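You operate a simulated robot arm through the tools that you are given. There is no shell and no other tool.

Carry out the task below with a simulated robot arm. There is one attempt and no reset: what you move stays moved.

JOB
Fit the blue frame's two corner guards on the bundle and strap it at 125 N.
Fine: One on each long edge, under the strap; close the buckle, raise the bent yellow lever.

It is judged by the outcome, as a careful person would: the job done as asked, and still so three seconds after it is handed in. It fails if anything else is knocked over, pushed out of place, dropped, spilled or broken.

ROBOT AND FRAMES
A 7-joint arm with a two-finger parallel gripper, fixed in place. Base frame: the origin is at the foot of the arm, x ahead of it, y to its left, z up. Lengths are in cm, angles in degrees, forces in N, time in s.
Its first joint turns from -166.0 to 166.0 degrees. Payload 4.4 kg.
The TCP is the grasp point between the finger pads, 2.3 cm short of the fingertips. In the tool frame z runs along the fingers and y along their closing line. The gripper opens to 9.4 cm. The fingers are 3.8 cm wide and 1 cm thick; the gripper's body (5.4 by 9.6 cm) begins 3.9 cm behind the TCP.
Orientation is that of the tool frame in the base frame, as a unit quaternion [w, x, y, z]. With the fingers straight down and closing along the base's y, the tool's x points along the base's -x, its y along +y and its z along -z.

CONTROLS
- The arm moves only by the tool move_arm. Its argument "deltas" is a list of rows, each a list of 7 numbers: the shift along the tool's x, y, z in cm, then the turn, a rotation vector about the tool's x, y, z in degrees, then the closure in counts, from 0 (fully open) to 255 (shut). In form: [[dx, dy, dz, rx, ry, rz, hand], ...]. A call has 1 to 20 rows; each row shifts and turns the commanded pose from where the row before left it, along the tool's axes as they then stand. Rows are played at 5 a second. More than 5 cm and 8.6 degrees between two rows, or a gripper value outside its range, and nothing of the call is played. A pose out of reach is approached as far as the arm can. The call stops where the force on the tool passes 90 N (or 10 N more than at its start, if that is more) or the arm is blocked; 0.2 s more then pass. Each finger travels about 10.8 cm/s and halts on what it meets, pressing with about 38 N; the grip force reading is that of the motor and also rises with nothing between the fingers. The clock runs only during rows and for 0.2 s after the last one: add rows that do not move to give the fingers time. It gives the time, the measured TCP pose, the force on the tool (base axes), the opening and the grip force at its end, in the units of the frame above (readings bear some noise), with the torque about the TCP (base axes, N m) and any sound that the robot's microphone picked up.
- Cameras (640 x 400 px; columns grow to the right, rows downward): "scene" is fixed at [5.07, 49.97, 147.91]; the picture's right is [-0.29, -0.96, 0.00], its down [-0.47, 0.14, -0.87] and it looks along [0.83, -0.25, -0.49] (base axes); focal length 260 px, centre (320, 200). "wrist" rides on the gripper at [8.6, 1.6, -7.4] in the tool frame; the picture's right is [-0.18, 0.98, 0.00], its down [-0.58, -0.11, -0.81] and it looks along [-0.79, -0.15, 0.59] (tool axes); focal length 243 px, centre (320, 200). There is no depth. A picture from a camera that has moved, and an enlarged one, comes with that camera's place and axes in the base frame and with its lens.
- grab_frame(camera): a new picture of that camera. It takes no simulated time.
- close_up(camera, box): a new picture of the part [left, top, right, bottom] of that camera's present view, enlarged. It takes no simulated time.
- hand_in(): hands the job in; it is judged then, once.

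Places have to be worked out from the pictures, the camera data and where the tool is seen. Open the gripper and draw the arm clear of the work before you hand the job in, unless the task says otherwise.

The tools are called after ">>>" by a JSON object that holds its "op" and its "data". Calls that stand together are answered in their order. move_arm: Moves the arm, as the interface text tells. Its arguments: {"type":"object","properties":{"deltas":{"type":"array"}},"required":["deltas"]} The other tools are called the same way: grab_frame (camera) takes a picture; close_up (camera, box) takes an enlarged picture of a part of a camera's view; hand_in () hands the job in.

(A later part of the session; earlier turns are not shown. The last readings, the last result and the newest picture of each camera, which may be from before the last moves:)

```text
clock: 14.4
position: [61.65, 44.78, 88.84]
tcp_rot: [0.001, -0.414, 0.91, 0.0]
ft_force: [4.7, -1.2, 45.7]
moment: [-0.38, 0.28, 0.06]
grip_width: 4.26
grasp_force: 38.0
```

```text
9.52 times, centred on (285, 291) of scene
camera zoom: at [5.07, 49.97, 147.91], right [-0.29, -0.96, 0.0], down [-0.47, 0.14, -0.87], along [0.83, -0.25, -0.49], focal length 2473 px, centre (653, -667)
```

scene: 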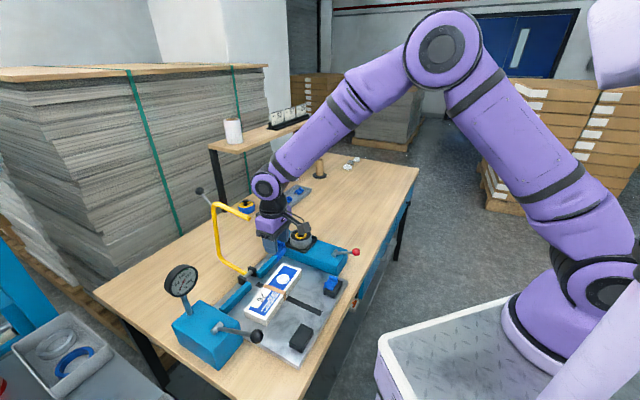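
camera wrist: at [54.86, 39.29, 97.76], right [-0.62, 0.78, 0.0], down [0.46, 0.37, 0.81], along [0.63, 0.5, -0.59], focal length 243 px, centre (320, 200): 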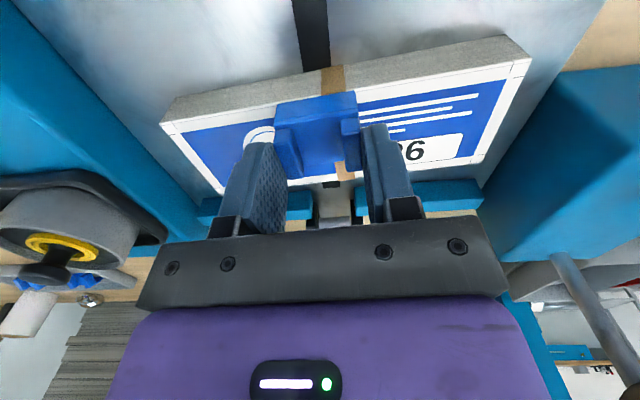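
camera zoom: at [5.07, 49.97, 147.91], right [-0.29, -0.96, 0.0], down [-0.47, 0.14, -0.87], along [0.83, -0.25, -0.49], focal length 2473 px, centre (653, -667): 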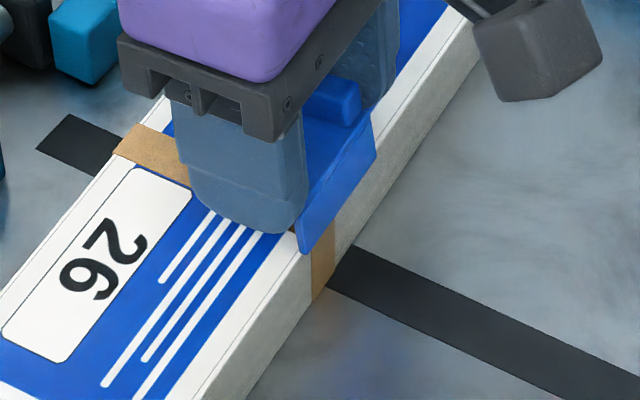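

45 N upward at z=88.84: the leg's bottom has touched the bundle's top edge, so the leg needs to be about 0.4 cm further out. I'll lift, shift toward the robot, and go down again in small steps.

>>> {"op": "move_arm", "data": {"deltas": [[0, 0, -0.8, 0, 0, 0, 180], [0.42, 0, 0, 0, 0, 0, 180], [0, 0, 0, 0, 0, 0, 180], [0, 0, 0.5, 0, 0, 0, 180], [0, 0, 0.4, 0, 0, 0, 180], [0, 0, 0, 0, 0, 0, 180]]}}

>>> {"op": "close_up", "data": {"camera": "wrist", "box": [230, 60, 430, 200]}}

>>> {"op": "close_up", "data": {"camera": "scene", "box": [255, 270, 315, 312]}}

```text
clock: 15.8
position: [61.4, 44.48, 88.48]
tcp_rot: [0.0, -0.415, 0.91, 0.0]
ft_force: [0.1, 0.0, -0.2]
moment: [0.0, -0.02, 0.02]
grip_width: 4.27
grasp_force: 37.8
```

```text
2.86 times, centred on (330, 130) of wrist
camera zoom: at [54.43, 38.89, 95.99], right [-0.62, 0.78, 0.0], down [0.46, 0.37, 0.81], along [0.63, 0.5, -0.59], focal length 693 px, centre (291, 400)
```

zoom: 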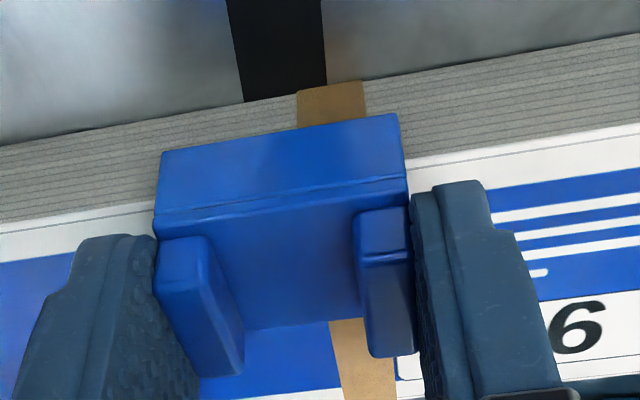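

```text
9.52 times, centred on (285, 291) of scene
camera zoom: at [5.07, 49.97, 147.91], right [-0.29, -0.96, 0.0], down [-0.47, 0.14, -0.87], along [0.83, -0.25, -0.49], focal length 2473 px, centre (653, -667)
```

zoom: 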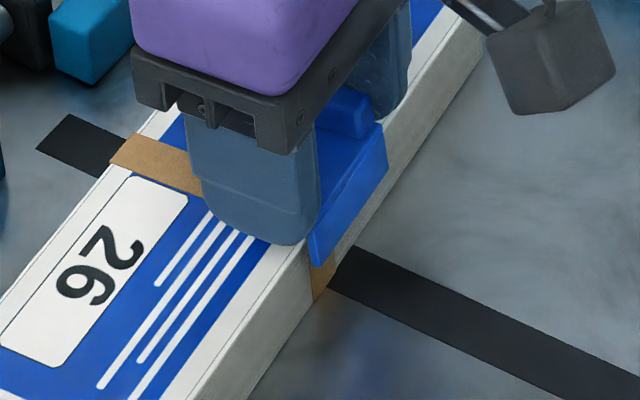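

No contact now at z=88.48 with the leg in front of the bundle face; the earlier touch slid the guard about 0.7 cm up between the pads. I'll zoom tight to judge the remaining gap before releasing.

>>> {"op": "close_up", "data": {"camera": "scene", "box": [276, 282, 300, 302]}}

>>> {"op": "close_up", "data": {"camera": "wrist", "box": [260, 85, 320, 130]}}

>>> {"op": "close_up", "data": {"camera": "wrist", "box": [330, 85, 390, 130]}}

```text
16.00 times, centred on (288, 292) of scene
camera zoom: at [5.07, 49.97, 147.91], right [-0.29, -0.96, 0.0], down [-0.47, 0.14, -0.87], along [0.83, -0.25, -0.49], focal length 4154 px, centre (832, -1272)
```

zoom: 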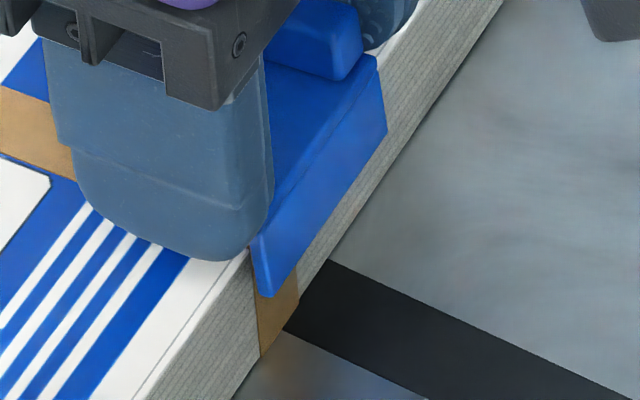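

```text
8.89 times, centred on (290, 108) of wrist
camera zoom: at [54.43, 38.89, 95.99], right [-0.62, 0.78, 0.0], down [0.46, 0.37, 0.81], along [0.63, 0.5, -0.59], focal length 2157 px, centre (587, 1022)
```

zoom: 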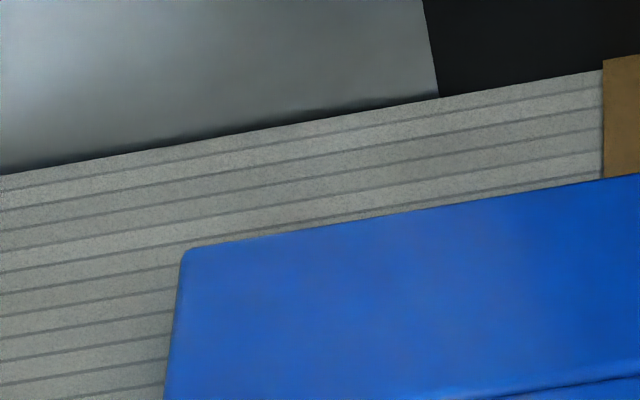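

```text
8.89 times, centred on (360, 108) of wrist
camera zoom: at [54.43, 38.89, 95.99], right [-0.62, 0.78, 0.0], down [0.46, 0.37, 0.81], along [0.63, 0.5, -0.59], focal length 2157 px, centre (-36, 1022)
```

zoom: 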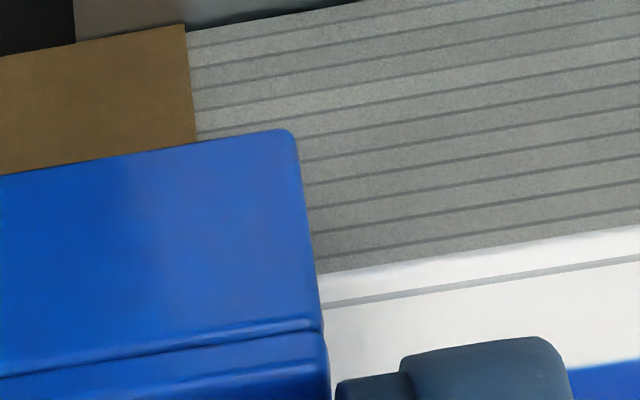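

The gap between leg and bundle face looks like 0.3–0.45 cm. I'll lower a little further (fingertips just above the bundle top), then ease it toward the bundle by 0.3 cm.

>>> {"op": "move_arm", "data": {"deltas": [[0, 0, 0.3, 0, 0, 0, 180], [0, 0, 0.15, 0, 0, 0, 180], [0, 0, 0, 0, 0, 0, 180], [-0.15, 0, 0, 0, 0, 0, 180], [-0.15, 0, 0, 0, 0, 0, 180], [0, 0, 0, 0, 0, 0, 180]]}}

>>> {"op": "close_up", "data": {"camera": "wrist", "box": [230, 60, 430, 200]}}

>>> {"op": "close_up", "data": {"camera": "scene", "box": [276, 282, 300, 302]}}

```text
clock: 17.2
position: [61.52, 44.78, 88.14]
tcp_rot: [-0.001, -0.415, 0.91, 0.0]
ft_force: [-0.1, -0.5, -1.0]
moment: [-0.01, -0.02, 0.02]
grip_width: 4.26
grasp_force: 38.2
```

```text
2.86 times, centred on (330, 130) of wrist
camera zoom: at [54.62, 39.2, 95.55], right [-0.62, 0.78, 0.0], down [0.46, 0.37, 0.81], along [0.63, 0.5, -0.59], focal length 693 px, centre (291, 400)
```

zoom: 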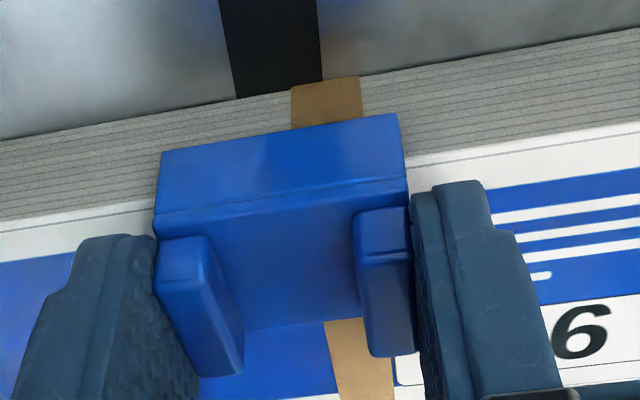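

```text
16.00 times, centred on (288, 292) of scene
camera zoom: at [5.07, 49.97, 147.91], right [-0.29, -0.96, 0.0], down [-0.47, 0.14, -0.87], along [0.83, -0.25, -0.49], focal length 4154 px, centre (832, -1272)
```

zoom: 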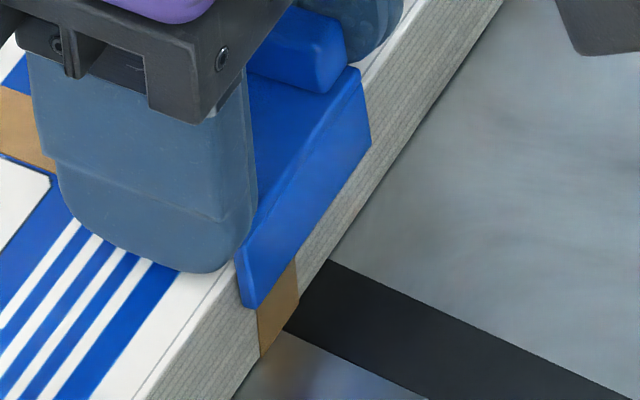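

Still no contact; the gap is about 0.2 cm. I'll nudge 0.1 cm closer and 0.2 lower, check the force, and then open slowly to let the guard settle.

>>> {"op": "move_arm", "data": {"deltas": [[-0.1, 0, 0.1, 0, 0, 0, 180], [0, 0, 0.1, 0, 0, 0, 180], [0, 0, 0, 0, 0, 0, 180], [0, 0, 0, 0, 0, 0, 180]]}}

```text
clock: 18.2
position: [61.75, 44.82, 87.83]
tcp_rot: [0.0, -0.414, 0.91, 0.0]
ft_force: [-1.3, -1.9, 0.2]
moment: [-0.03, 0.08, 0.0]
grip_width: 4.29
grasp_force: 37.9
```

A reaction of about 2.3 N along the approach shows the leg now touches the front face. I'll open the fingers gradually and let the guard seat.

>>> {"op": "move_arm", "data": {"deltas": [[0, 0, 0, 0, 0, 0, 138], [0, 0, 0, 0, 0, 0, 134], [0, 0, 0, 0, 0, 0, 128], [0, 0, 0, 0, 0, 0, 120], [0, 0, 0, 0, 0, 0, 110], [0, 0, 0, 0, 0, 0, 110]]}}

>>> {"op": "close_up", "data": {"camera": "wrist", "box": [230, 60, 430, 200]}}

>>> {"op": "close_up", "data": {"camera": "scene", "box": [276, 282, 300, 302]}}

```text
clock: 19.6
position: [61.57, 44.76, 87.86]
tcp_rot: [0.0, -0.415, 0.91, 0.001]
ft_force: [-0.1, 0.0, 0.5]
moment: [-0.01, -0.01, 0.04]
grip_width: 5.36
grasp_force: 0.1
```

```text
2.86 times, centred on (330, 130) of wrist
camera zoom: at [54.7, 39.26, 95.35], right [-0.62, 0.78, 0.0], down [0.46, 0.37, 0.81], along [0.63, 0.5, -0.59], focal length 693 px, centre (291, 400)
```

zoom: 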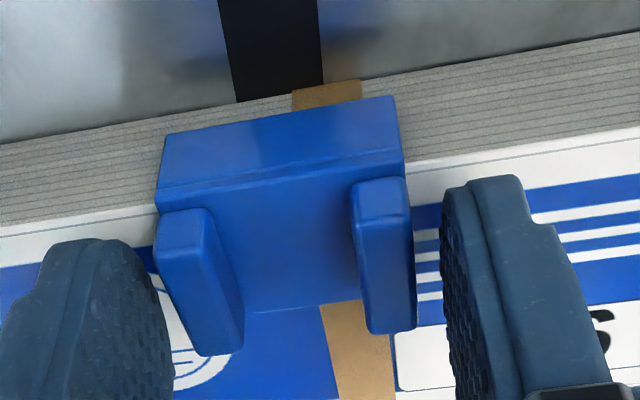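

```text
16.00 times, centred on (288, 292) of scene
camera zoom: at [5.07, 49.97, 147.91], right [-0.29, -0.96, 0.0], down [-0.47, 0.14, -0.87], along [0.83, -0.25, -0.49], focal length 4154 px, centre (832, -1272)
```

zoom: 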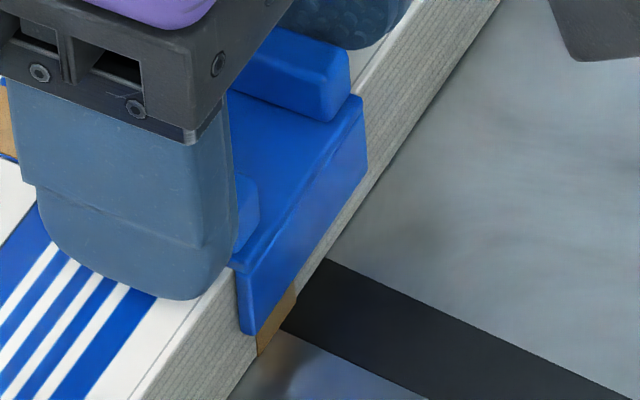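

The guard has settled properly on the front edge, within about 0.15 cm of the strap line. I'll raise straight up and move over to view the second guard.

>>> {"op": "move_arm", "data": {"deltas": [[0, 0, -0.5, 0, 0, 0, 105], [0, 0, -2, 0, 0, 0, 90], [0, 0, -3.5, 0, 0, 0, 60], [0, 0, -4, 0, 0, 0, 0], [0, 0, -4, 0, 0, 0, 0], [0, 0, 0, 0, 0, 0, 0], [0, 0, 0, 0, 0, 0, 0]]}}

>>> {"op": "grab_frame", "data": {"camera": "wrist"}}

>>> {"op": "close_up", "data": {"camera": "wrist", "box": [140, 0, 460, 200]}}

>>> {"op": "close_up", "data": {"camera": "scene", "box": [235, 255, 355, 340]}}

```text
clock: 21.2
position: [61.58, 44.88, 101.89]
tcp_rot: [0.0, -0.414, 0.91, 0.0]
ft_force: [0.0, 0.5, 0.4]
moment: [-0.03, -0.01, 0.01]
grip_width: 9.38
grasp_force: 0.0
```

```text
taken
camera wrist: at [54.82, 39.33, 109.4], right [-0.62, 0.78, 0.0], down [0.46, 0.37, 0.81], along [0.63, 0.5, -0.59], focal length 243 px, centre (320, 200)
```

wrist: 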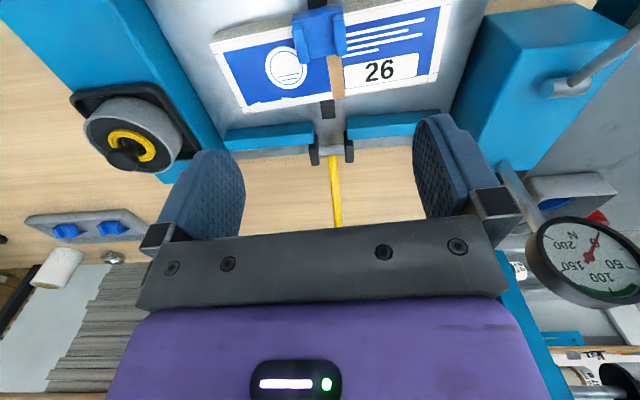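

```text
2.00 times, centred on (300, 100) of wrist
camera zoom: at [54.82, 39.33, 109.4], right [-0.62, 0.78, 0.0], down [0.46, 0.37, 0.81], along [0.63, 0.5, -0.59], focal length 485 px, centre (360, 400)
```

zoom: 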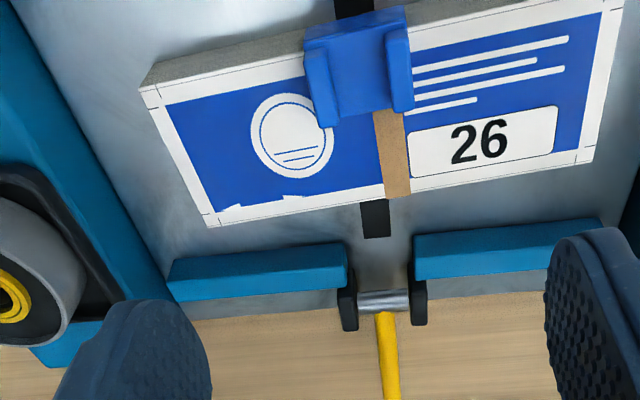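

```text
4.71 times, centred on (295, 298) of scene
camera zoom: at [5.07, 49.97, 147.91], right [-0.29, -0.96, 0.0], down [-0.47, 0.14, -0.87], along [0.83, -0.25, -0.49], focal length 1222 px, centre (438, -259)
```

zoom: 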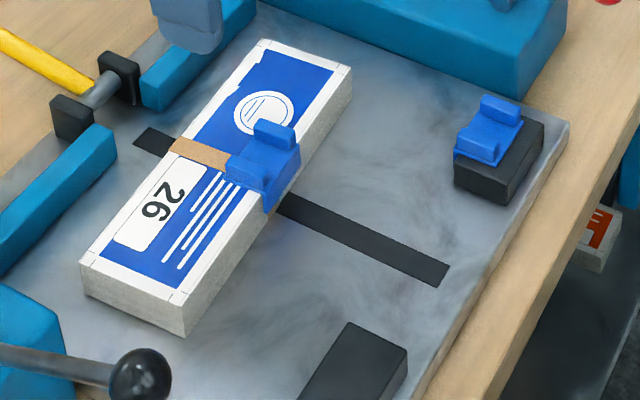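

Front guard is in place. Now I'll move over the second guard near (59.8, 29.5) and turn back to 45° to measure it.

>>> {"op": "move_arm", "data": {"deltas": [[3.2, -2.19, 0.2, 0, 0, 0, 0], [3.2, -2.19, 0.2, 0, 0, 0, 0], [3.2, -2.19, 0.5, 0, 0, 0, 0], [3.2, -2.19, 1, 0, 0, 0, 0], [0, 0, 0, 0, 0, 4.0, 0], [0, 0, 0, 0, 0, 0, 0], [0, 0, 0, 0, 0, 0, 0]]}}

>>> {"op": "grab_frame", "data": {"camera": "wrist"}}

>>> {"op": "close_up", "data": {"camera": "wrist", "box": [240, 0, 400, 110]}}

```text
clock: 22.8
position: [59.8, 29.42, 99.8]
tcp_rot: [0.0, -0.382, 0.924, 0.0]
ft_force: [0.0, -0.2, -0.2]
moment: [-0.02, 0.04, 0.02]
grip_width: 9.42
grasp_force: 0.1
```

```text
taken
camera wrist: at [52.59, 24.31, 107.34], right [-0.56, 0.83, 0.0], down [0.49, 0.33, 0.81], along [0.67, 0.45, -0.59], focal length 243 px, centre (320, 200)
```

wrist: 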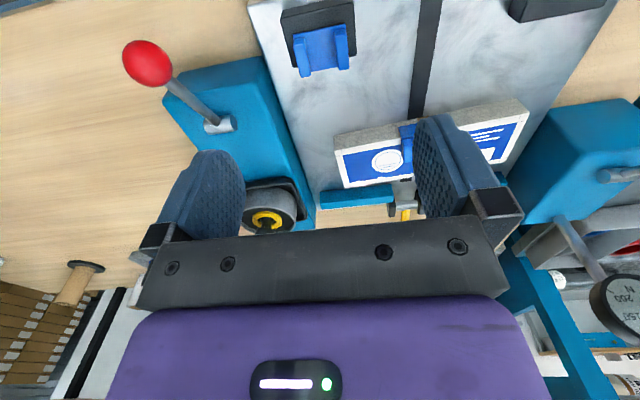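

```text
3.64 times, centred on (320, 55) of wrist
camera zoom: at [52.59, 24.31, 107.34], right [-0.56, 0.83, 0.0], down [0.49, 0.33, 0.81], along [0.67, 0.45, -0.59], focal length 882 px, centre (320, 727)
```

zoom: 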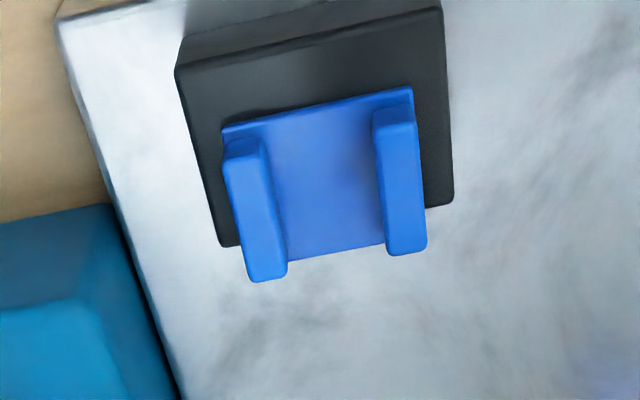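

Second guard is centred near (60.1, 29.7) with the same heading. Because the yellow lever overhangs the rear edge, I'll tilt the hand 12° (top leaning to the robot) for this pick and place, and descend to z≈89.

>>> {"op": "move_arm", "data": {"deltas": [[0, 0, 0, 0, -6, 0, 0], [0, 0, 0, 0, -6, 0, 0], [0.75, -0.05, 3.52, 0, 0, 0, 0], [0.75, 0, 3.52, 0, 0, 0, 0], [0.75, 0, 3.52, 0, 0, 0, 60], [0, 0, 0, 0, 0, 0, 90], [0, 0, 0, 0, 0, 0, 105]]}}

>>> {"op": "grab_frame", "data": {"camera": "wrist"}}

>>> {"op": "close_up", "data": {"camera": "wrist", "box": [220, 60, 420, 200]}}

>>> {"op": "close_up", "data": {"camera": "scene", "box": [300, 245, 360, 305]}}

```text
clock: 24.4
position: [59.85, 29.3, 89.28]
tcp_rot: [0.097, -0.38, 0.919, 0.04]
ft_force: [0.1, 0.8, 0.5]
moment: [0.03, 0.0, -0.04]
grip_width: 5.53
grasp_force: 0.0
```

```text
taken
camera wrist: at [51.55, 23.23, 94.76], right [-0.57, 0.82, 0.04], down [0.36, 0.21, 0.91], along [0.74, 0.53, -0.41], focal length 243 px, centre (320, 200)
```

wrist: 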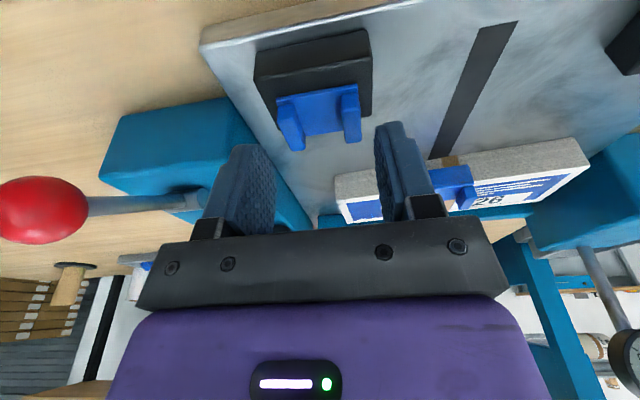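

```text
2.86 times, centred on (320, 130) of wrist
camera zoom: at [51.55, 23.23, 94.76], right [-0.57, 0.82, 0.04], down [0.36, 0.21, 0.91], along [0.74, 0.53, -0.41], focal length 693 px, centre (320, 400)
```

zoom: 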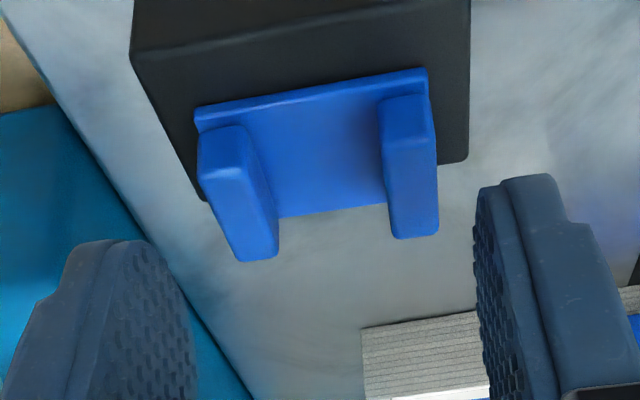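

```text
6.67 times, centred on (330, 275) of scene
camera zoom: at [5.07, 49.97, 147.91], right [-0.29, -0.96, 0.0], down [-0.47, 0.14, -0.87], along [0.83, -0.25, -0.49], focal length 1731 px, centre (253, -300)
```

zoom: 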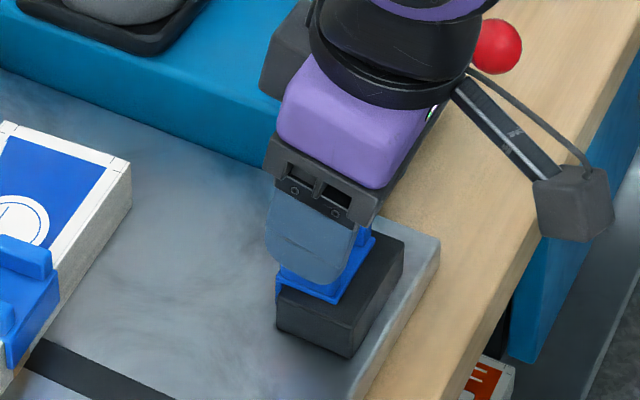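

The fingers straddle the ridges and the red ball is well clear. I'll go straight down 1.9 cm and close on the guard.

>>> {"op": "move_arm", "data": {"deltas": [[0.2, 0, 0.93, 0, 0, 0, 105], [0.2, 0, 0.93, 0, 0, 0, 110], [0, 0, 0, 0, 0, 0, 115], [0, 0, 0, 0, 0, 0, 125], [0, 0, 0, 0, 0, 0, 135], [0, 0, 0, 0, 0, 0, 145], [0, 0, 0, 0, 0, 0, 180], [0, 0, 0, 0, 0, 0, 180]]}}

>>> {"op": "close_up", "data": {"camera": "wrist", "box": [220, 80, 420, 220]}}

>>> {"op": "close_up", "data": {"camera": "scene", "box": [310, 260, 350, 300]}}

```text
clock: 26.2
position: [59.78, 29.44, 87.31]
tcp_rot: [0.097, -0.381, 0.919, 0.04]
ft_force: [0.0, 0.1, -0.3]
moment: [-0.03, -0.03, 0.0]
grip_width: 4.24
grasp_force: 37.9
```

```text
2.86 times, centred on (320, 150) of wrist
camera zoom: at [51.55, 23.33, 92.86], right [-0.57, 0.82, 0.04], down [0.36, 0.21, 0.91], along [0.74, 0.53, -0.41], focal length 693 px, centre (320, 343)
```

zoom: 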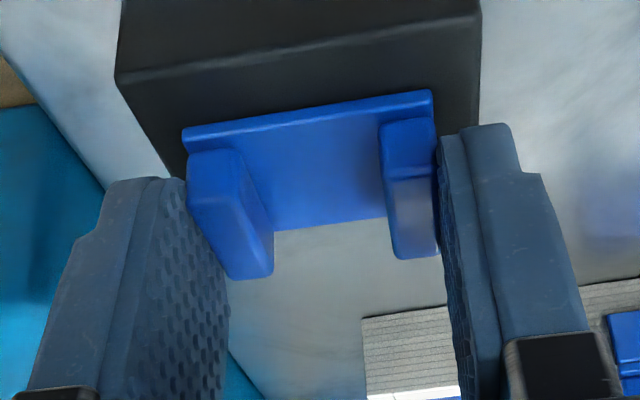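

```text
10.00 times, centred on (330, 280) of scene
camera zoom: at [5.07, 49.97, 147.91], right [-0.29, -0.96, 0.0], down [-0.47, 0.14, -0.87], along [0.83, -0.25, -0.49], focal length 2596 px, centre (220, -600)
```

zoom: 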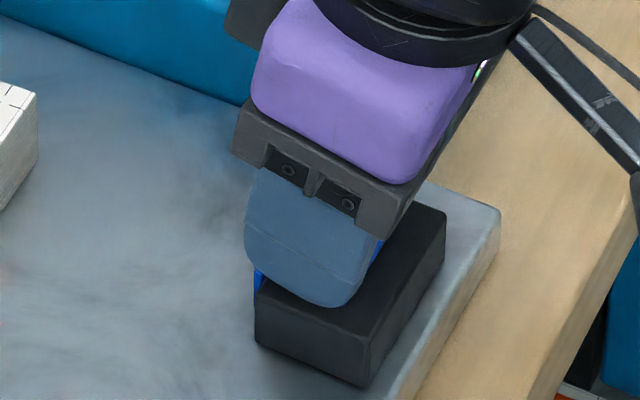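

Gripped at 4.24 cm. I'll lift vertically, then carry it over the rear edge at z≈97 and turn to the bundle's heading.

>>> {"op": "move_arm", "data": {"deltas": [[-0.2, 0, -0.98, 0, 0, 0, 180], [-0.62, 0, -2.93, 0, 0, 0, 180], [-0.62, 0, -2.93, 0, 0, 0, 180], [-0.62, 0, -2.93, 0, 0, 0, 180], [-3.29, 1.886, 0.7, 0, 0, 0, 180], [-3.29, 1.886, 0.7, 0, 0, 0, 180], [-3.29, 1.886, 0.7, 0, 0, 0, 180], [-3.29, 1.886, 0.7, 0, 0, 0, 180], [-3.29, 1.886, 0.7, 0, 0, 0, 180], [0, 0, 0, -0.85, 0, -4.01, 180], [0, 0, 0, 0, 0, 0, 180], [0, 0, 0, 0, 0, 0, 180]]}}

>>> {"op": "grab_frame", "data": {"camera": "wrist"}}

>>> {"op": "close_up", "data": {"camera": "wrist", "box": [200, 0, 440, 180]}}

>>> {"op": "close_up", "data": {"camera": "scene", "box": [190, 160, 350, 310]}}

```text
clock: 28.8
position: [65.12, 47.85, 97.21]
tcp_rot: [0.095, -0.413, 0.905, 0.044]
ft_force: [-0.5, -0.1, -0.2]
moment: [-0.01, -0.01, 0.01]
grip_width: 4.25
grasp_force: 37.9
```

```text
taken
camera wrist: at [57.39, 41.25, 102.73], right [-0.62, 0.78, 0.04], down [0.34, 0.23, 0.91], along [0.7, 0.58, -0.41], focal length 243 px, centre (320, 200)
```

wrist: 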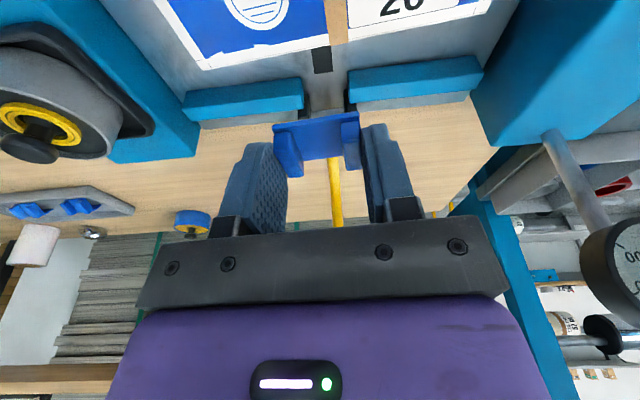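

```text
2.22 times, centred on (320, 90) of wrist
camera zoom: at [57.39, 41.25, 102.73], right [-0.62, 0.78, 0.04], down [0.34, 0.23, 0.91], along [0.7, 0.58, -0.41], focal length 539 px, centre (320, 444)
```

zoom: 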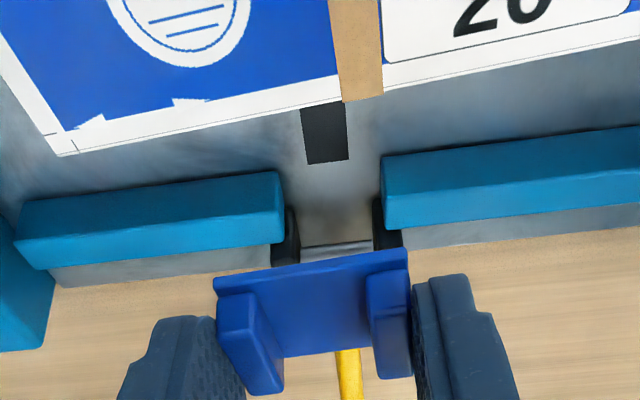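

```text
2.67 times, centred on (270, 235) of scene
camera zoom: at [5.07, 49.97, 147.91], right [-0.29, -0.96, 0.0], down [-0.47, 0.14, -0.87], along [0.83, -0.25, -0.49], focal length 692 px, centre (453, 107)
```

zoom: 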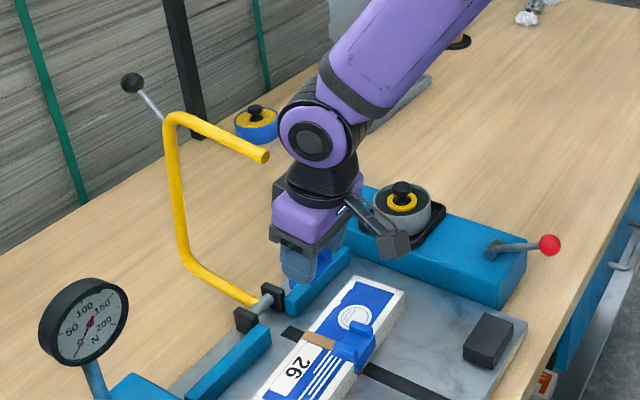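

The hand clears the lever. Before lowering, I want to double-check lateral alignment of the placed front guard against the strap strip using the scene camera.

>>> {"op": "close_up", "data": {"camera": "scene", "box": [255, 270, 325, 320]}}

>>> {"op": "close_up", "data": {"camera": "scene", "box": [255, 235, 315, 285]}}

```text
8.00 times, centred on (290, 295) of scene
camera zoom: at [5.07, 49.97, 147.91], right [-0.29, -0.96, 0.0], down [-0.47, 0.14, -0.87], along [0.83, -0.25, -0.49], focal length 2077 px, centre (560, -560)
```

zoom: 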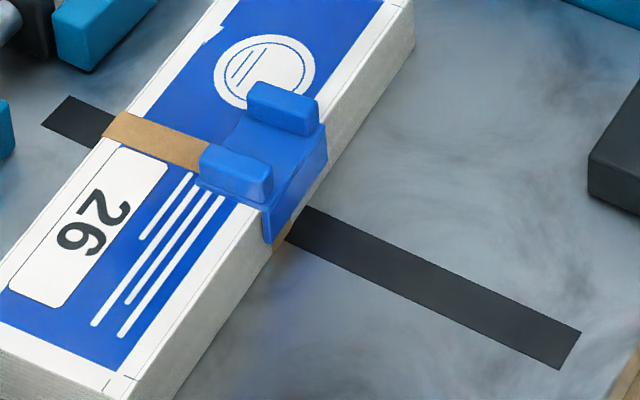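

```text
8.00 times, centred on (285, 260) of scene
camera zoom: at [5.07, 49.97, 147.91], right [-0.29, -0.96, 0.0], down [-0.47, 0.14, -0.87], along [0.83, -0.25, -0.49], focal length 2077 px, centre (600, -280)
```

zoom: 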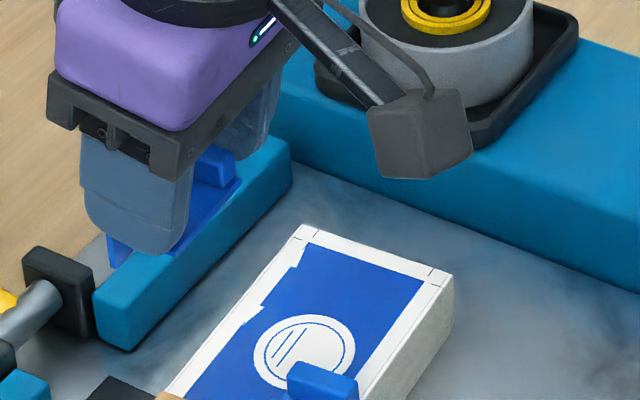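

The strap line in scene view is x−y≈16.98 and the front guard is within about 0.2 cm of it, inside its channel tolerance. The second guard is aligned to x−y≈17.2; I'll lower it to z≈90.2 with the leg behind the rear edge.

>>> {"op": "move_arm", "data": {"deltas": [[0.707, 0.08, 3.325, 0, 0, 0, 180], [0.707, 0, 3.325, 0, 0, 0, 180], [0, 0, 0, 0, 0, 0, 180], [0, 0, 0, 0, 0, 0, 180]]}}

>>> {"op": "grab_frame", "data": {"camera": "wrist"}}

>>> {"op": "close_up", "data": {"camera": "wrist", "box": [220, 20, 420, 200]}}

>>> {"op": "close_up", "data": {"camera": "scene", "box": [195, 170, 335, 310]}}

```text
clock: 29.8
position: [65.05, 47.95, 90.59]
tcp_rot: [0.096, -0.413, 0.905, 0.043]
ft_force: [-0.1, 0.3, -0.5]
moment: [-0.01, -0.02, -0.01]
grip_width: 4.24
grasp_force: 37.6
```

```text
taken
camera wrist: at [57.22, 41.35, 96.02], right [-0.62, 0.78, 0.04], down [0.35, 0.23, 0.91], along [0.7, 0.58, -0.41], focal length 243 px, centre (320, 200)
```

wrist: 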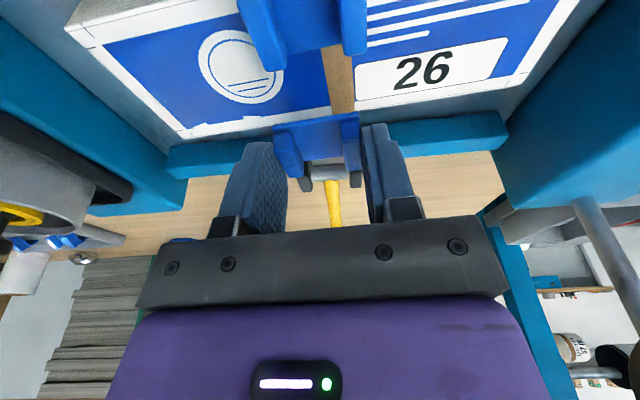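

```text
2.22 times, centred on (320, 110) of wrist
camera zoom: at [57.22, 41.35, 96.02], right [-0.62, 0.78, 0.04], down [0.35, 0.23, 0.91], along [0.7, 0.58, -0.41], focal length 539 px, centre (320, 400)
```

zoom: 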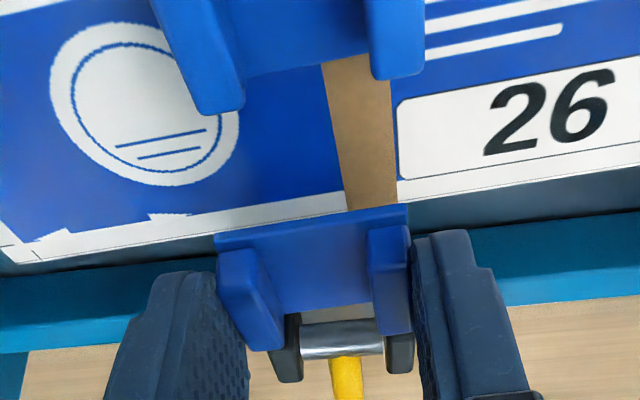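

```text
2.86 times, centred on (265, 240) of scene
camera zoom: at [5.07, 49.97, 147.91], right [-0.29, -0.96, 0.0], down [-0.47, 0.14, -0.87], along [0.83, -0.25, -0.49], focal length 742 px, centre (477, 86)
```

zoom: 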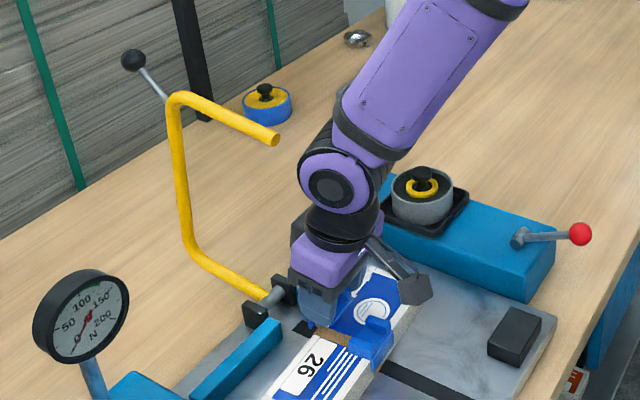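

The guard's leg appears 0.5–0.8 cm behind the rear edge. I'll step down while monitoring the force.

>>> {"op": "move_arm", "data": {"deltas": [[0.146, 0, 0.685, 0, 0, 0, 180], [0.146, 0, 0.685, 0, 0, 0, 180], [0.09, 0, 0.39, 0, 0, 0, 180], [0, 0, 0, 0, 0, 0, 180]]}}

>>> {"op": "close_up", "data": {"camera": "wrist", "box": [220, 40, 420, 200]}}

>>> {"op": "close_up", "data": {"camera": "scene", "box": [250, 255, 310, 300]}}

```text
clock: 30.8
position: [65.12, 47.87, 88.63]
tcp_rot: [0.095, -0.413, 0.905, 0.043]
ft_force: [-0.4, -1.0, -0.2]
moment: [-0.01, -0.02, 0.01]
grip_width: 4.23
grasp_force: 38.0
```

```text
2.50 times, centred on (320, 120) of wrist
camera zoom: at [57.31, 41.39, 94.17], right [-0.62, 0.78, 0.04], down [0.34, 0.23, 0.91], along [0.7, 0.58, -0.41], focal length 606 px, centre (320, 400)
```

zoom: 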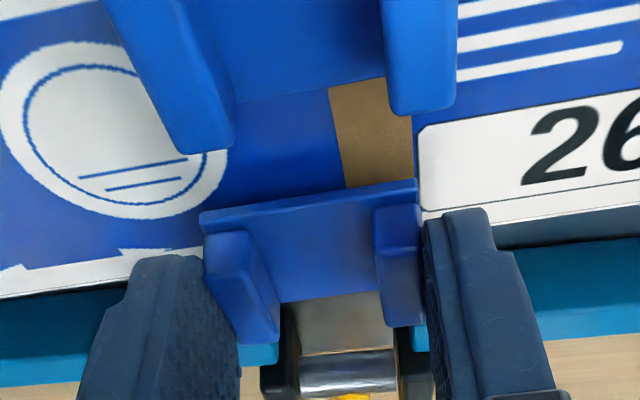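

```text
8.89 times, centred on (280, 278) of scene
camera zoom: at [5.07, 49.97, 147.91], right [-0.29, -0.96, 0.0], down [-0.47, 0.14, -0.87], along [0.83, -0.25, -0.49], focal length 2308 px, centre (676, -489)
```

zoom: 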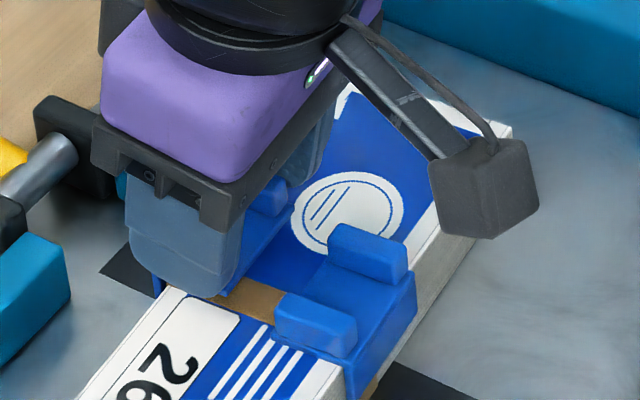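

No contact, and the leg can be seen just behind the rear edge. I'll lower a bit more until the plate meets the bundle top.

>>> {"op": "move_arm", "data": {"deltas": [[0.03, 0, 0.15, 0, 0, 0, 180], [0.03, 0, 0.1, 0, 0, 0, 180], [0, 0, 0, 0, 0, 0, 180]]}}

```text
clock: 31.6
position: [65.02, 47.94, 88.35]
tcp_rot: [0.096, -0.413, 0.905, 0.042]
ft_force: [-0.3, -0.1, -0.8]
moment: [0.05, -0.02, -0.02]
grip_width: 4.23
grasp_force: 38.4
```

No contact yet at z=88.35. I'll ease the guard toward the robot in small steps to bring the leg against the rear face.

>>> {"op": "move_arm", "data": {"deltas": [[0.196, 0, -0.042, 0, 0, 0, 180], [0.147, 0, -0.031, 0, 0, 0, 180], [0, 0, 0, 0, 0, 0, 180], [0, 0, 0, 0, 0, 0, 180]]}}

>>> {"op": "close_up", "data": {"camera": "wrist", "box": [220, 40, 420, 200]}}

```text
clock: 32.6
position: [64.77, 47.69, 88.35]
tcp_rot: [0.095, -0.413, 0.905, 0.044]
ft_force: [1.9, 1.6, 1.3]
moment: [0.08, -0.03, 0.02]
grip_width: 4.23
grasp_force: 37.8
```

```text
2.50 times, centred on (320, 120) of wrist
camera zoom: at [56.98, 41.11, 93.85], right [-0.62, 0.78, 0.04], down [0.35, 0.23, 0.91], along [0.7, 0.58, -0.41], focal length 606 px, centre (320, 400)
```

zoom: 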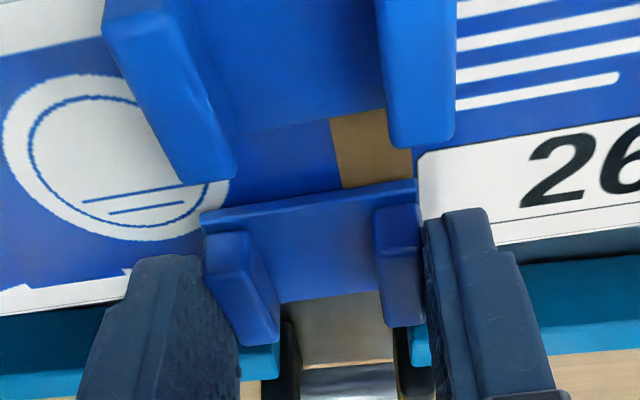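

A 2.4 N reaction shows the leg is against the rear face. I'll lower slightly to seat the plate on top and read the vertical force.

>>> {"op": "move_arm", "data": {"deltas": [[-0.03, 0, 0.01, 0, 0, 0, 180], [0.02, 0, 0.1, 0, 0, 0, 180], [0, 0, 0, 0, 0, 0, 180]]}}

```text
clock: 33.4
position: [64.85, 47.78, 88.3]
tcp_rot: [0.095, -0.413, 0.905, 0.044]
ft_force: [-0.2, 0.2, -0.1]
moment: [-0.04, 0.0, 0.02]
grip_width: 4.24
grasp_force: 37.8
```

Forces are back to zero, so the leg is just clear and the plate has not touched. I'll lower another 0.15 cm.

>>> {"op": "move_arm", "data": {"deltas": [[0.015, 0, 0.08, 0, 0, 0, 180], [0.015, 0, 0.08, 0, 0, 0, 180], [0, 0, 0, 0, 0, 0, 180], [0, 0, 0, 0, 0, 0, 180]]}}

>>> {"op": "close_up", "data": {"camera": "scene", "box": [258, 270, 288, 295]}}

```text
clock: 34.4
position: [64.72, 47.61, 88.22]
tcp_rot: [0.096, -0.413, 0.905, 0.044]
ft_force: [-0.5, 2.6, 12.5]
moment: [0.09, -0.01, 0.03]
grip_width: 4.23
grasp_force: 37.8
```

```text
16.00 times, centred on (273, 282) of scene
camera zoom: at [5.07, 49.97, 147.91], right [-0.29, -0.96, 0.0], down [-0.47, 0.14, -0.87], along [0.83, -0.25, -0.49], focal length 4154 px, centre (1072, -1120)
```

zoom: 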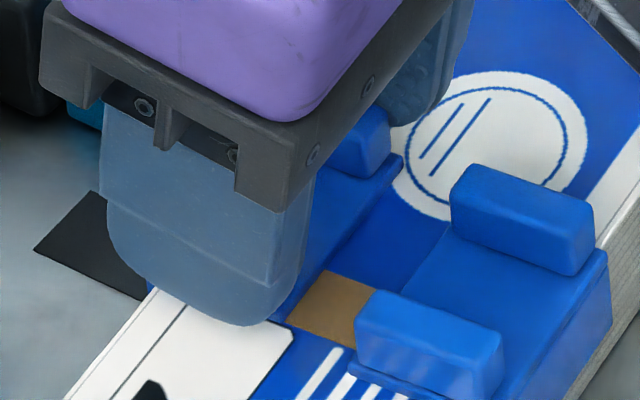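

12 N vertical: the plate is seated on the bundle top. I'll open slowly and then raise straight up.

>>> {"op": "move_arm", "data": {"deltas": [[0, 0, 0, 0, 0, 0, 138], [0, 0, 0, 0, 0, 0, 134], [0, 0, 0, 0, 0, 0, 128], [0, 0, 0, 0, 0, 0, 118], [0, 0, 0, 0, 0, 0, 108], [-0.06, 0, -0.3, 0, 0, 0, 105], [-0.2, 0, -0.98, 0, 0, 0, 100], [0, 0, 0, 0, 0, 0, 100]]}}

>>> {"op": "close_up", "data": {"camera": "wrist", "box": [220, 40, 420, 200]}}

>>> {"op": "close_up", "data": {"camera": "scene", "box": [195, 170, 335, 310]}}

```text
clock: 36.2
position: [64.77, 47.68, 89.37]
tcp_rot: [0.095, -0.414, 0.904, 0.043]
ft_force: [0.3, 0.5, 0.3]
moment: [-0.01, -0.01, 0.02]
grip_width: 5.71
grasp_force: 0.1
```

```text
2.50 times, centred on (320, 120) of wrist
camera zoom: at [56.99, 41.07, 94.89], right [-0.62, 0.78, 0.04], down [0.35, 0.23, 0.91], along [0.7, 0.58, -0.41], focal length 606 px, centre (320, 400)
```

zoom: 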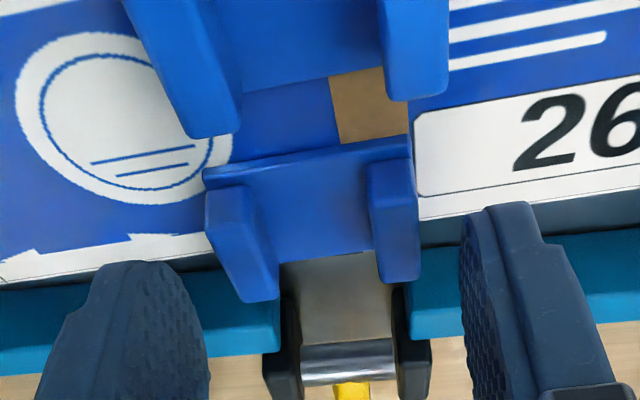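

```text
2.86 times, centred on (265, 240) of scene
camera zoom: at [5.07, 49.97, 147.91], right [-0.29, -0.96, 0.0], down [-0.47, 0.14, -0.87], along [0.83, -0.25, -0.49], focal length 742 px, centre (477, 86)
```

zoom: 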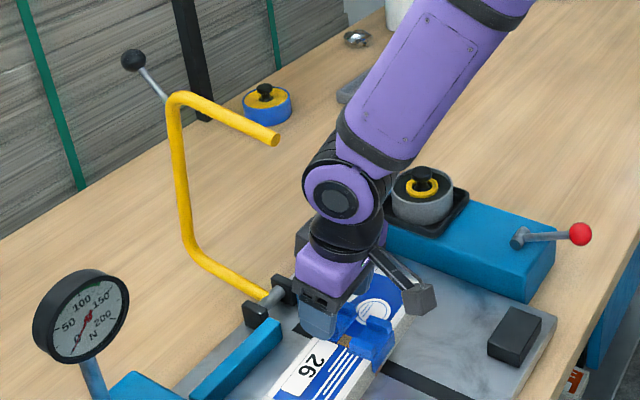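

Both guards are on. I'll raise, back away from the lever, level the hand, and inspect both guards from above.

>>> {"op": "move_arm", "data": {"deltas": [[-0.73, 0, -3.42, 0, 0, 0, 60], [0.5, 0, -3.6, 0, 0, 0, 0], [2.0, 0, -3.9, 0, 0, 0, 0], [3.5, 0, -2.0, 0, 0, 0, 0], [3.5, 0, -1.0, 0, 6, 0, 0], [0, 0, 0, 0, 6, 0, 0], [0, 0, 0, 0, 0, 0, 0], [0, 0, 0, 0, 0, 0, 0]]}}

>>> {"op": "grab_frame", "data": {"camera": "wrist"}}

>>> {"op": "close_up", "data": {"camera": "wrist", "box": [200, 0, 440, 170]}}

>>> {"op": "close_up", "data": {"camera": "scene", "box": [235, 255, 335, 330]}}

```text
clock: 38.0
position: [57.25, 39.13, 101.29]
tcp_rot: [0.0, -0.415, 0.91, 0.0]
ft_force: [0.9, -0.7, 0.0]
moment: [-0.03, 0.02, -0.01]
grip_width: 9.38
grasp_force: 0.0
```

```text
taken
camera wrist: at [50.38, 33.61, 108.77], right [-0.62, 0.78, 0.0], down [0.46, 0.37, 0.81], along [0.63, 0.5, -0.59], focal length 243 px, centre (320, 200)
```

wrist: 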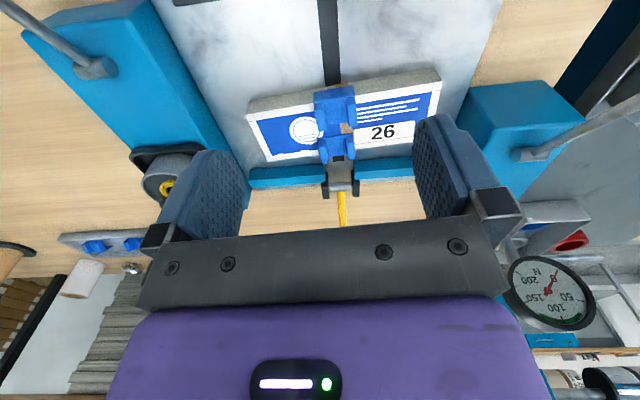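

```text
2.35 times, centred on (320, 85) of wrist
camera zoom: at [50.38, 33.61, 108.77], right [-0.62, 0.78, 0.0], down [0.46, 0.37, 0.81], along [0.63, 0.5, -0.59], focal length 571 px, centre (320, 471)
```

zoom: 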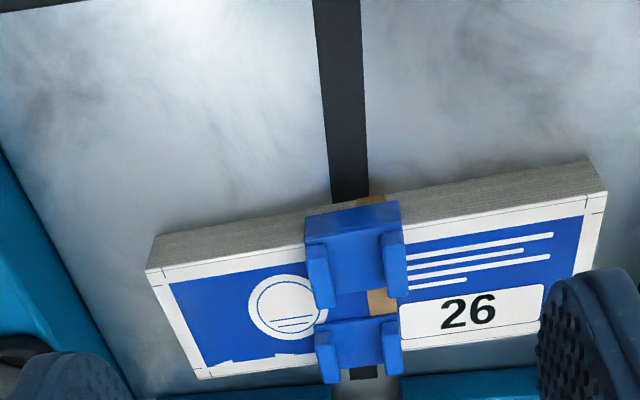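

```text
5.33 times, centred on (285, 292) of scene
camera zoom: at [5.07, 49.97, 147.91], right [-0.29, -0.96, 0.0], down [-0.47, 0.14, -0.87], along [0.83, -0.25, -0.49], focal length 1385 px, centre (507, -293)
```

zoom: 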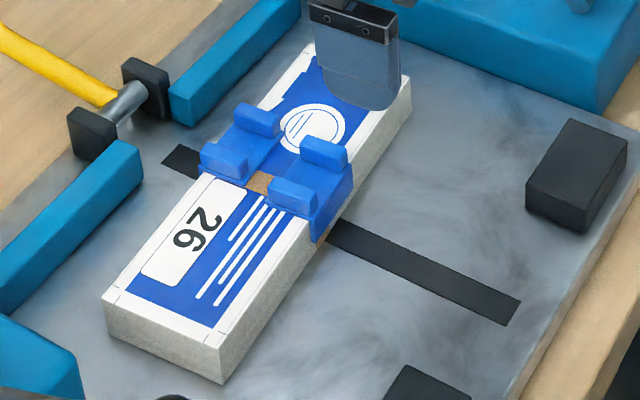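

Both guards sit squarely on the long edges, within about 0.2 cm of the strap line. The yellow lever is a strapping arch hinged at the rear (currently up), so it has to come over the bundle first; its black knob is near (81.5, 64.5, 112). I'll rise to z≈118 in the lever's plane and tilt the hand 30° outward for the reach.

>>> {"op": "move_arm", "data": {"deltas": [[0, 0, -4.2, 0, 0, 4, 0], [0, 0, -4.2, 0, 0, 0, 0], [0, 0, -4.2, 0, 0, 0, 0], [0, 0, -4.2, 0, 0, 0, 0], [0, 0, 0, 0, -7.5, 0, 0], [0, 0, 0, 0, -7.5, 0, 0], [0, 0, 0, 0, -7.5, 0, 0], [0, 0, 0, 0, -7.5, 0, 0], [-3.57, 0.11, 2.06, 0, 0, 0, 0], [-3.57, 0.11, 2.06, 0, 0, 0, 0], [-3.57, 0.11, 2.06, 0, 0, 0, 0], [0, 0, 0, 0, 0, 0, 0], [0, 0, 0, 0, 0, 0, 0]]}}

>>> {"op": "grab_frame", "data": {"camera": "wrist"}}

>>> {"op": "grab_frame", "data": {"camera": "scene"}}

```text
clock: 40.8
position: [65.5, 47.84, 117.91]
tcp_rot: [0.239, -0.371, 0.892, 0.1]
ft_force: [-0.3, 0.2, -0.3]
moment: [-0.02, 0.0, -0.01]
grip_width: 9.41
grasp_force: 0.1
```

```text
taken
camera wrist: at [56.59, 40.93, 120.05], right [-0.58, 0.81, 0.09], down [0.15, -0.01, 0.99], along [0.8, 0.59, -0.12], focal length 243 px, centre (320, 200)
```

wrist: 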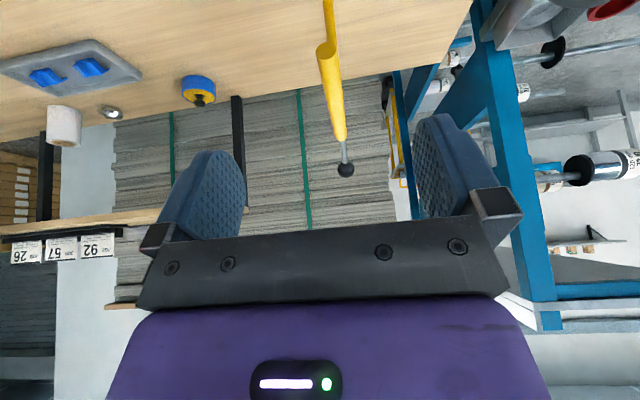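

```text
taken
```

scene: 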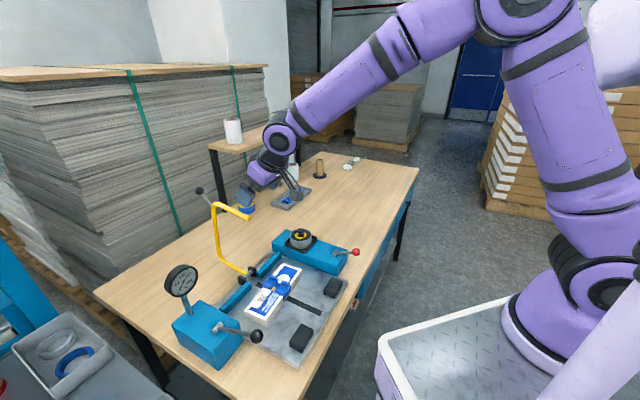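

The wrist view confirms the knob at about (81.5, 64.5, 112.2). I'll advance to the pre-grasp point 6 cm back along the tool axis and check the reach.

>>> {"op": "move_arm", "data": {"deltas": [[-3.47, 0.1, 2.0, 0, 0, 0, 0], [-3.47, 0.1, 2.0, 0, 0, 0, 0], [-3.47, 0.1, 2.0, 0, 0, 0, 0], [-3.47, 0.09, 2.0, 0, 0, 0, 0], [-3.2, 0.08, 2.4, 0, 0, 0, 0], [0, 0, 0, 0, 0, 0, 0], [0, 0, 0, 0, 0, 0, 0]]}}

>>> {"op": "grab_frame", "data": {"camera": "wrist"}}

>>> {"op": "grab_frame", "data": {"camera": "scene"}}

```text
clock: 42.4
position: [79.63, 62.47, 117.54]
tcp_rot: [0.238, -0.371, 0.892, 0.099]
ft_force: [-0.4, -0.6, 0.4]
moment: [0.01, -0.01, 0.02]
grip_width: 9.41
grasp_force: 0.0
```

```text
taken
camera wrist: at [70.5, 55.69, 119.77], right [-0.58, 0.81, 0.09], down [0.15, -0.01, 0.99], along [0.8, 0.59, -0.12], focal length 243 px, centre (320, 200)
```

wrist: 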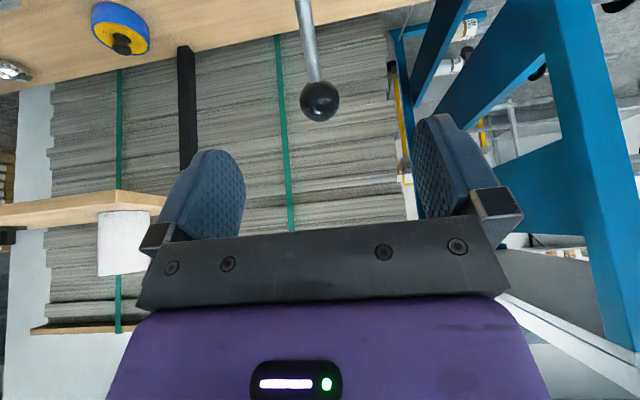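

```text
taken
```

scene: 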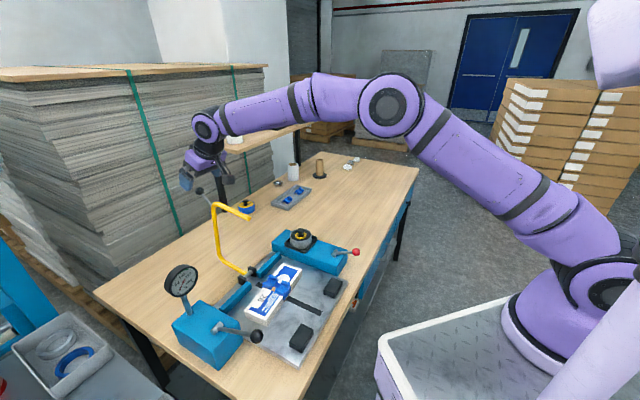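

The knob lies 6 cm ahead along the tool axis, nearly centred. I'll advance onto it and close the fingers.

>>> {"op": "move_arm", "data": {"deltas": [[0.15, 0.03, 3.0, 0, 0, 0, 0], [0.14, 0.02, 3.0, 0, 0, 0, 0], [0, 0, 0, 0, 0, 0, 0], [0, 0, 0, 0, 0, 0, 90], [0, 0, 0, 0, 0, 0, 150], [0, 0, 0, 0, 0, 0, 175], [0, 0, 0, 0, 0, 0, 190], [0, 0, 0, 0, 0, 0, 230], [0, 0, 0, 0, 0, 0, 230]]}}

>>> {"op": "grab_frame", "data": {"camera": "wrist"}}

>>> {"op": "close_up", "data": {"camera": "scene", "box": [150, 100, 290, 300]}}

```text
clock: 44.4
position: [81.58, 64.57, 112.24]
tcp_rot: [0.24, -0.369, 0.892, 0.099]
ft_force: [2.8, -2.6, 0.9]
moment: [-0.04, -0.02, -0.01]
grip_width: 2.41
grasp_force: 45.3
```

```text
taken
camera wrist: at [72.4, 57.66, 114.45], right [-0.58, 0.81, 0.09], down [0.15, -0.01, 0.99], along [0.8, 0.59, -0.12], focal length 243 px, centre (320, 200)
```

wrist: 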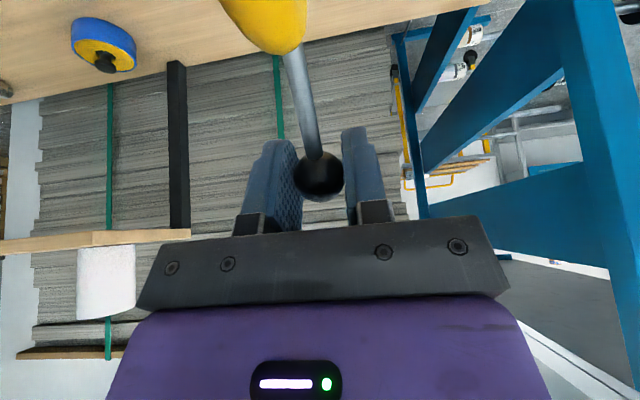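

```text
2.00 times, centred on (220, 200) of scene
camera zoom: at [5.07, 49.97, 147.91], right [-0.29, -0.96, 0.0], down [-0.47, 0.14, -0.87], along [0.83, -0.25, -0.49], focal length 519 px, centre (520, 200)
```

zoom: 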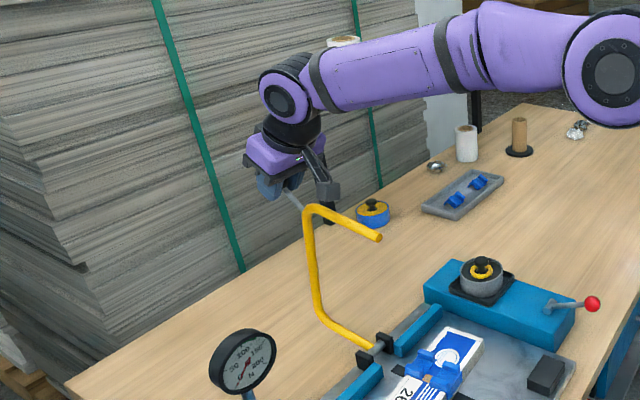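

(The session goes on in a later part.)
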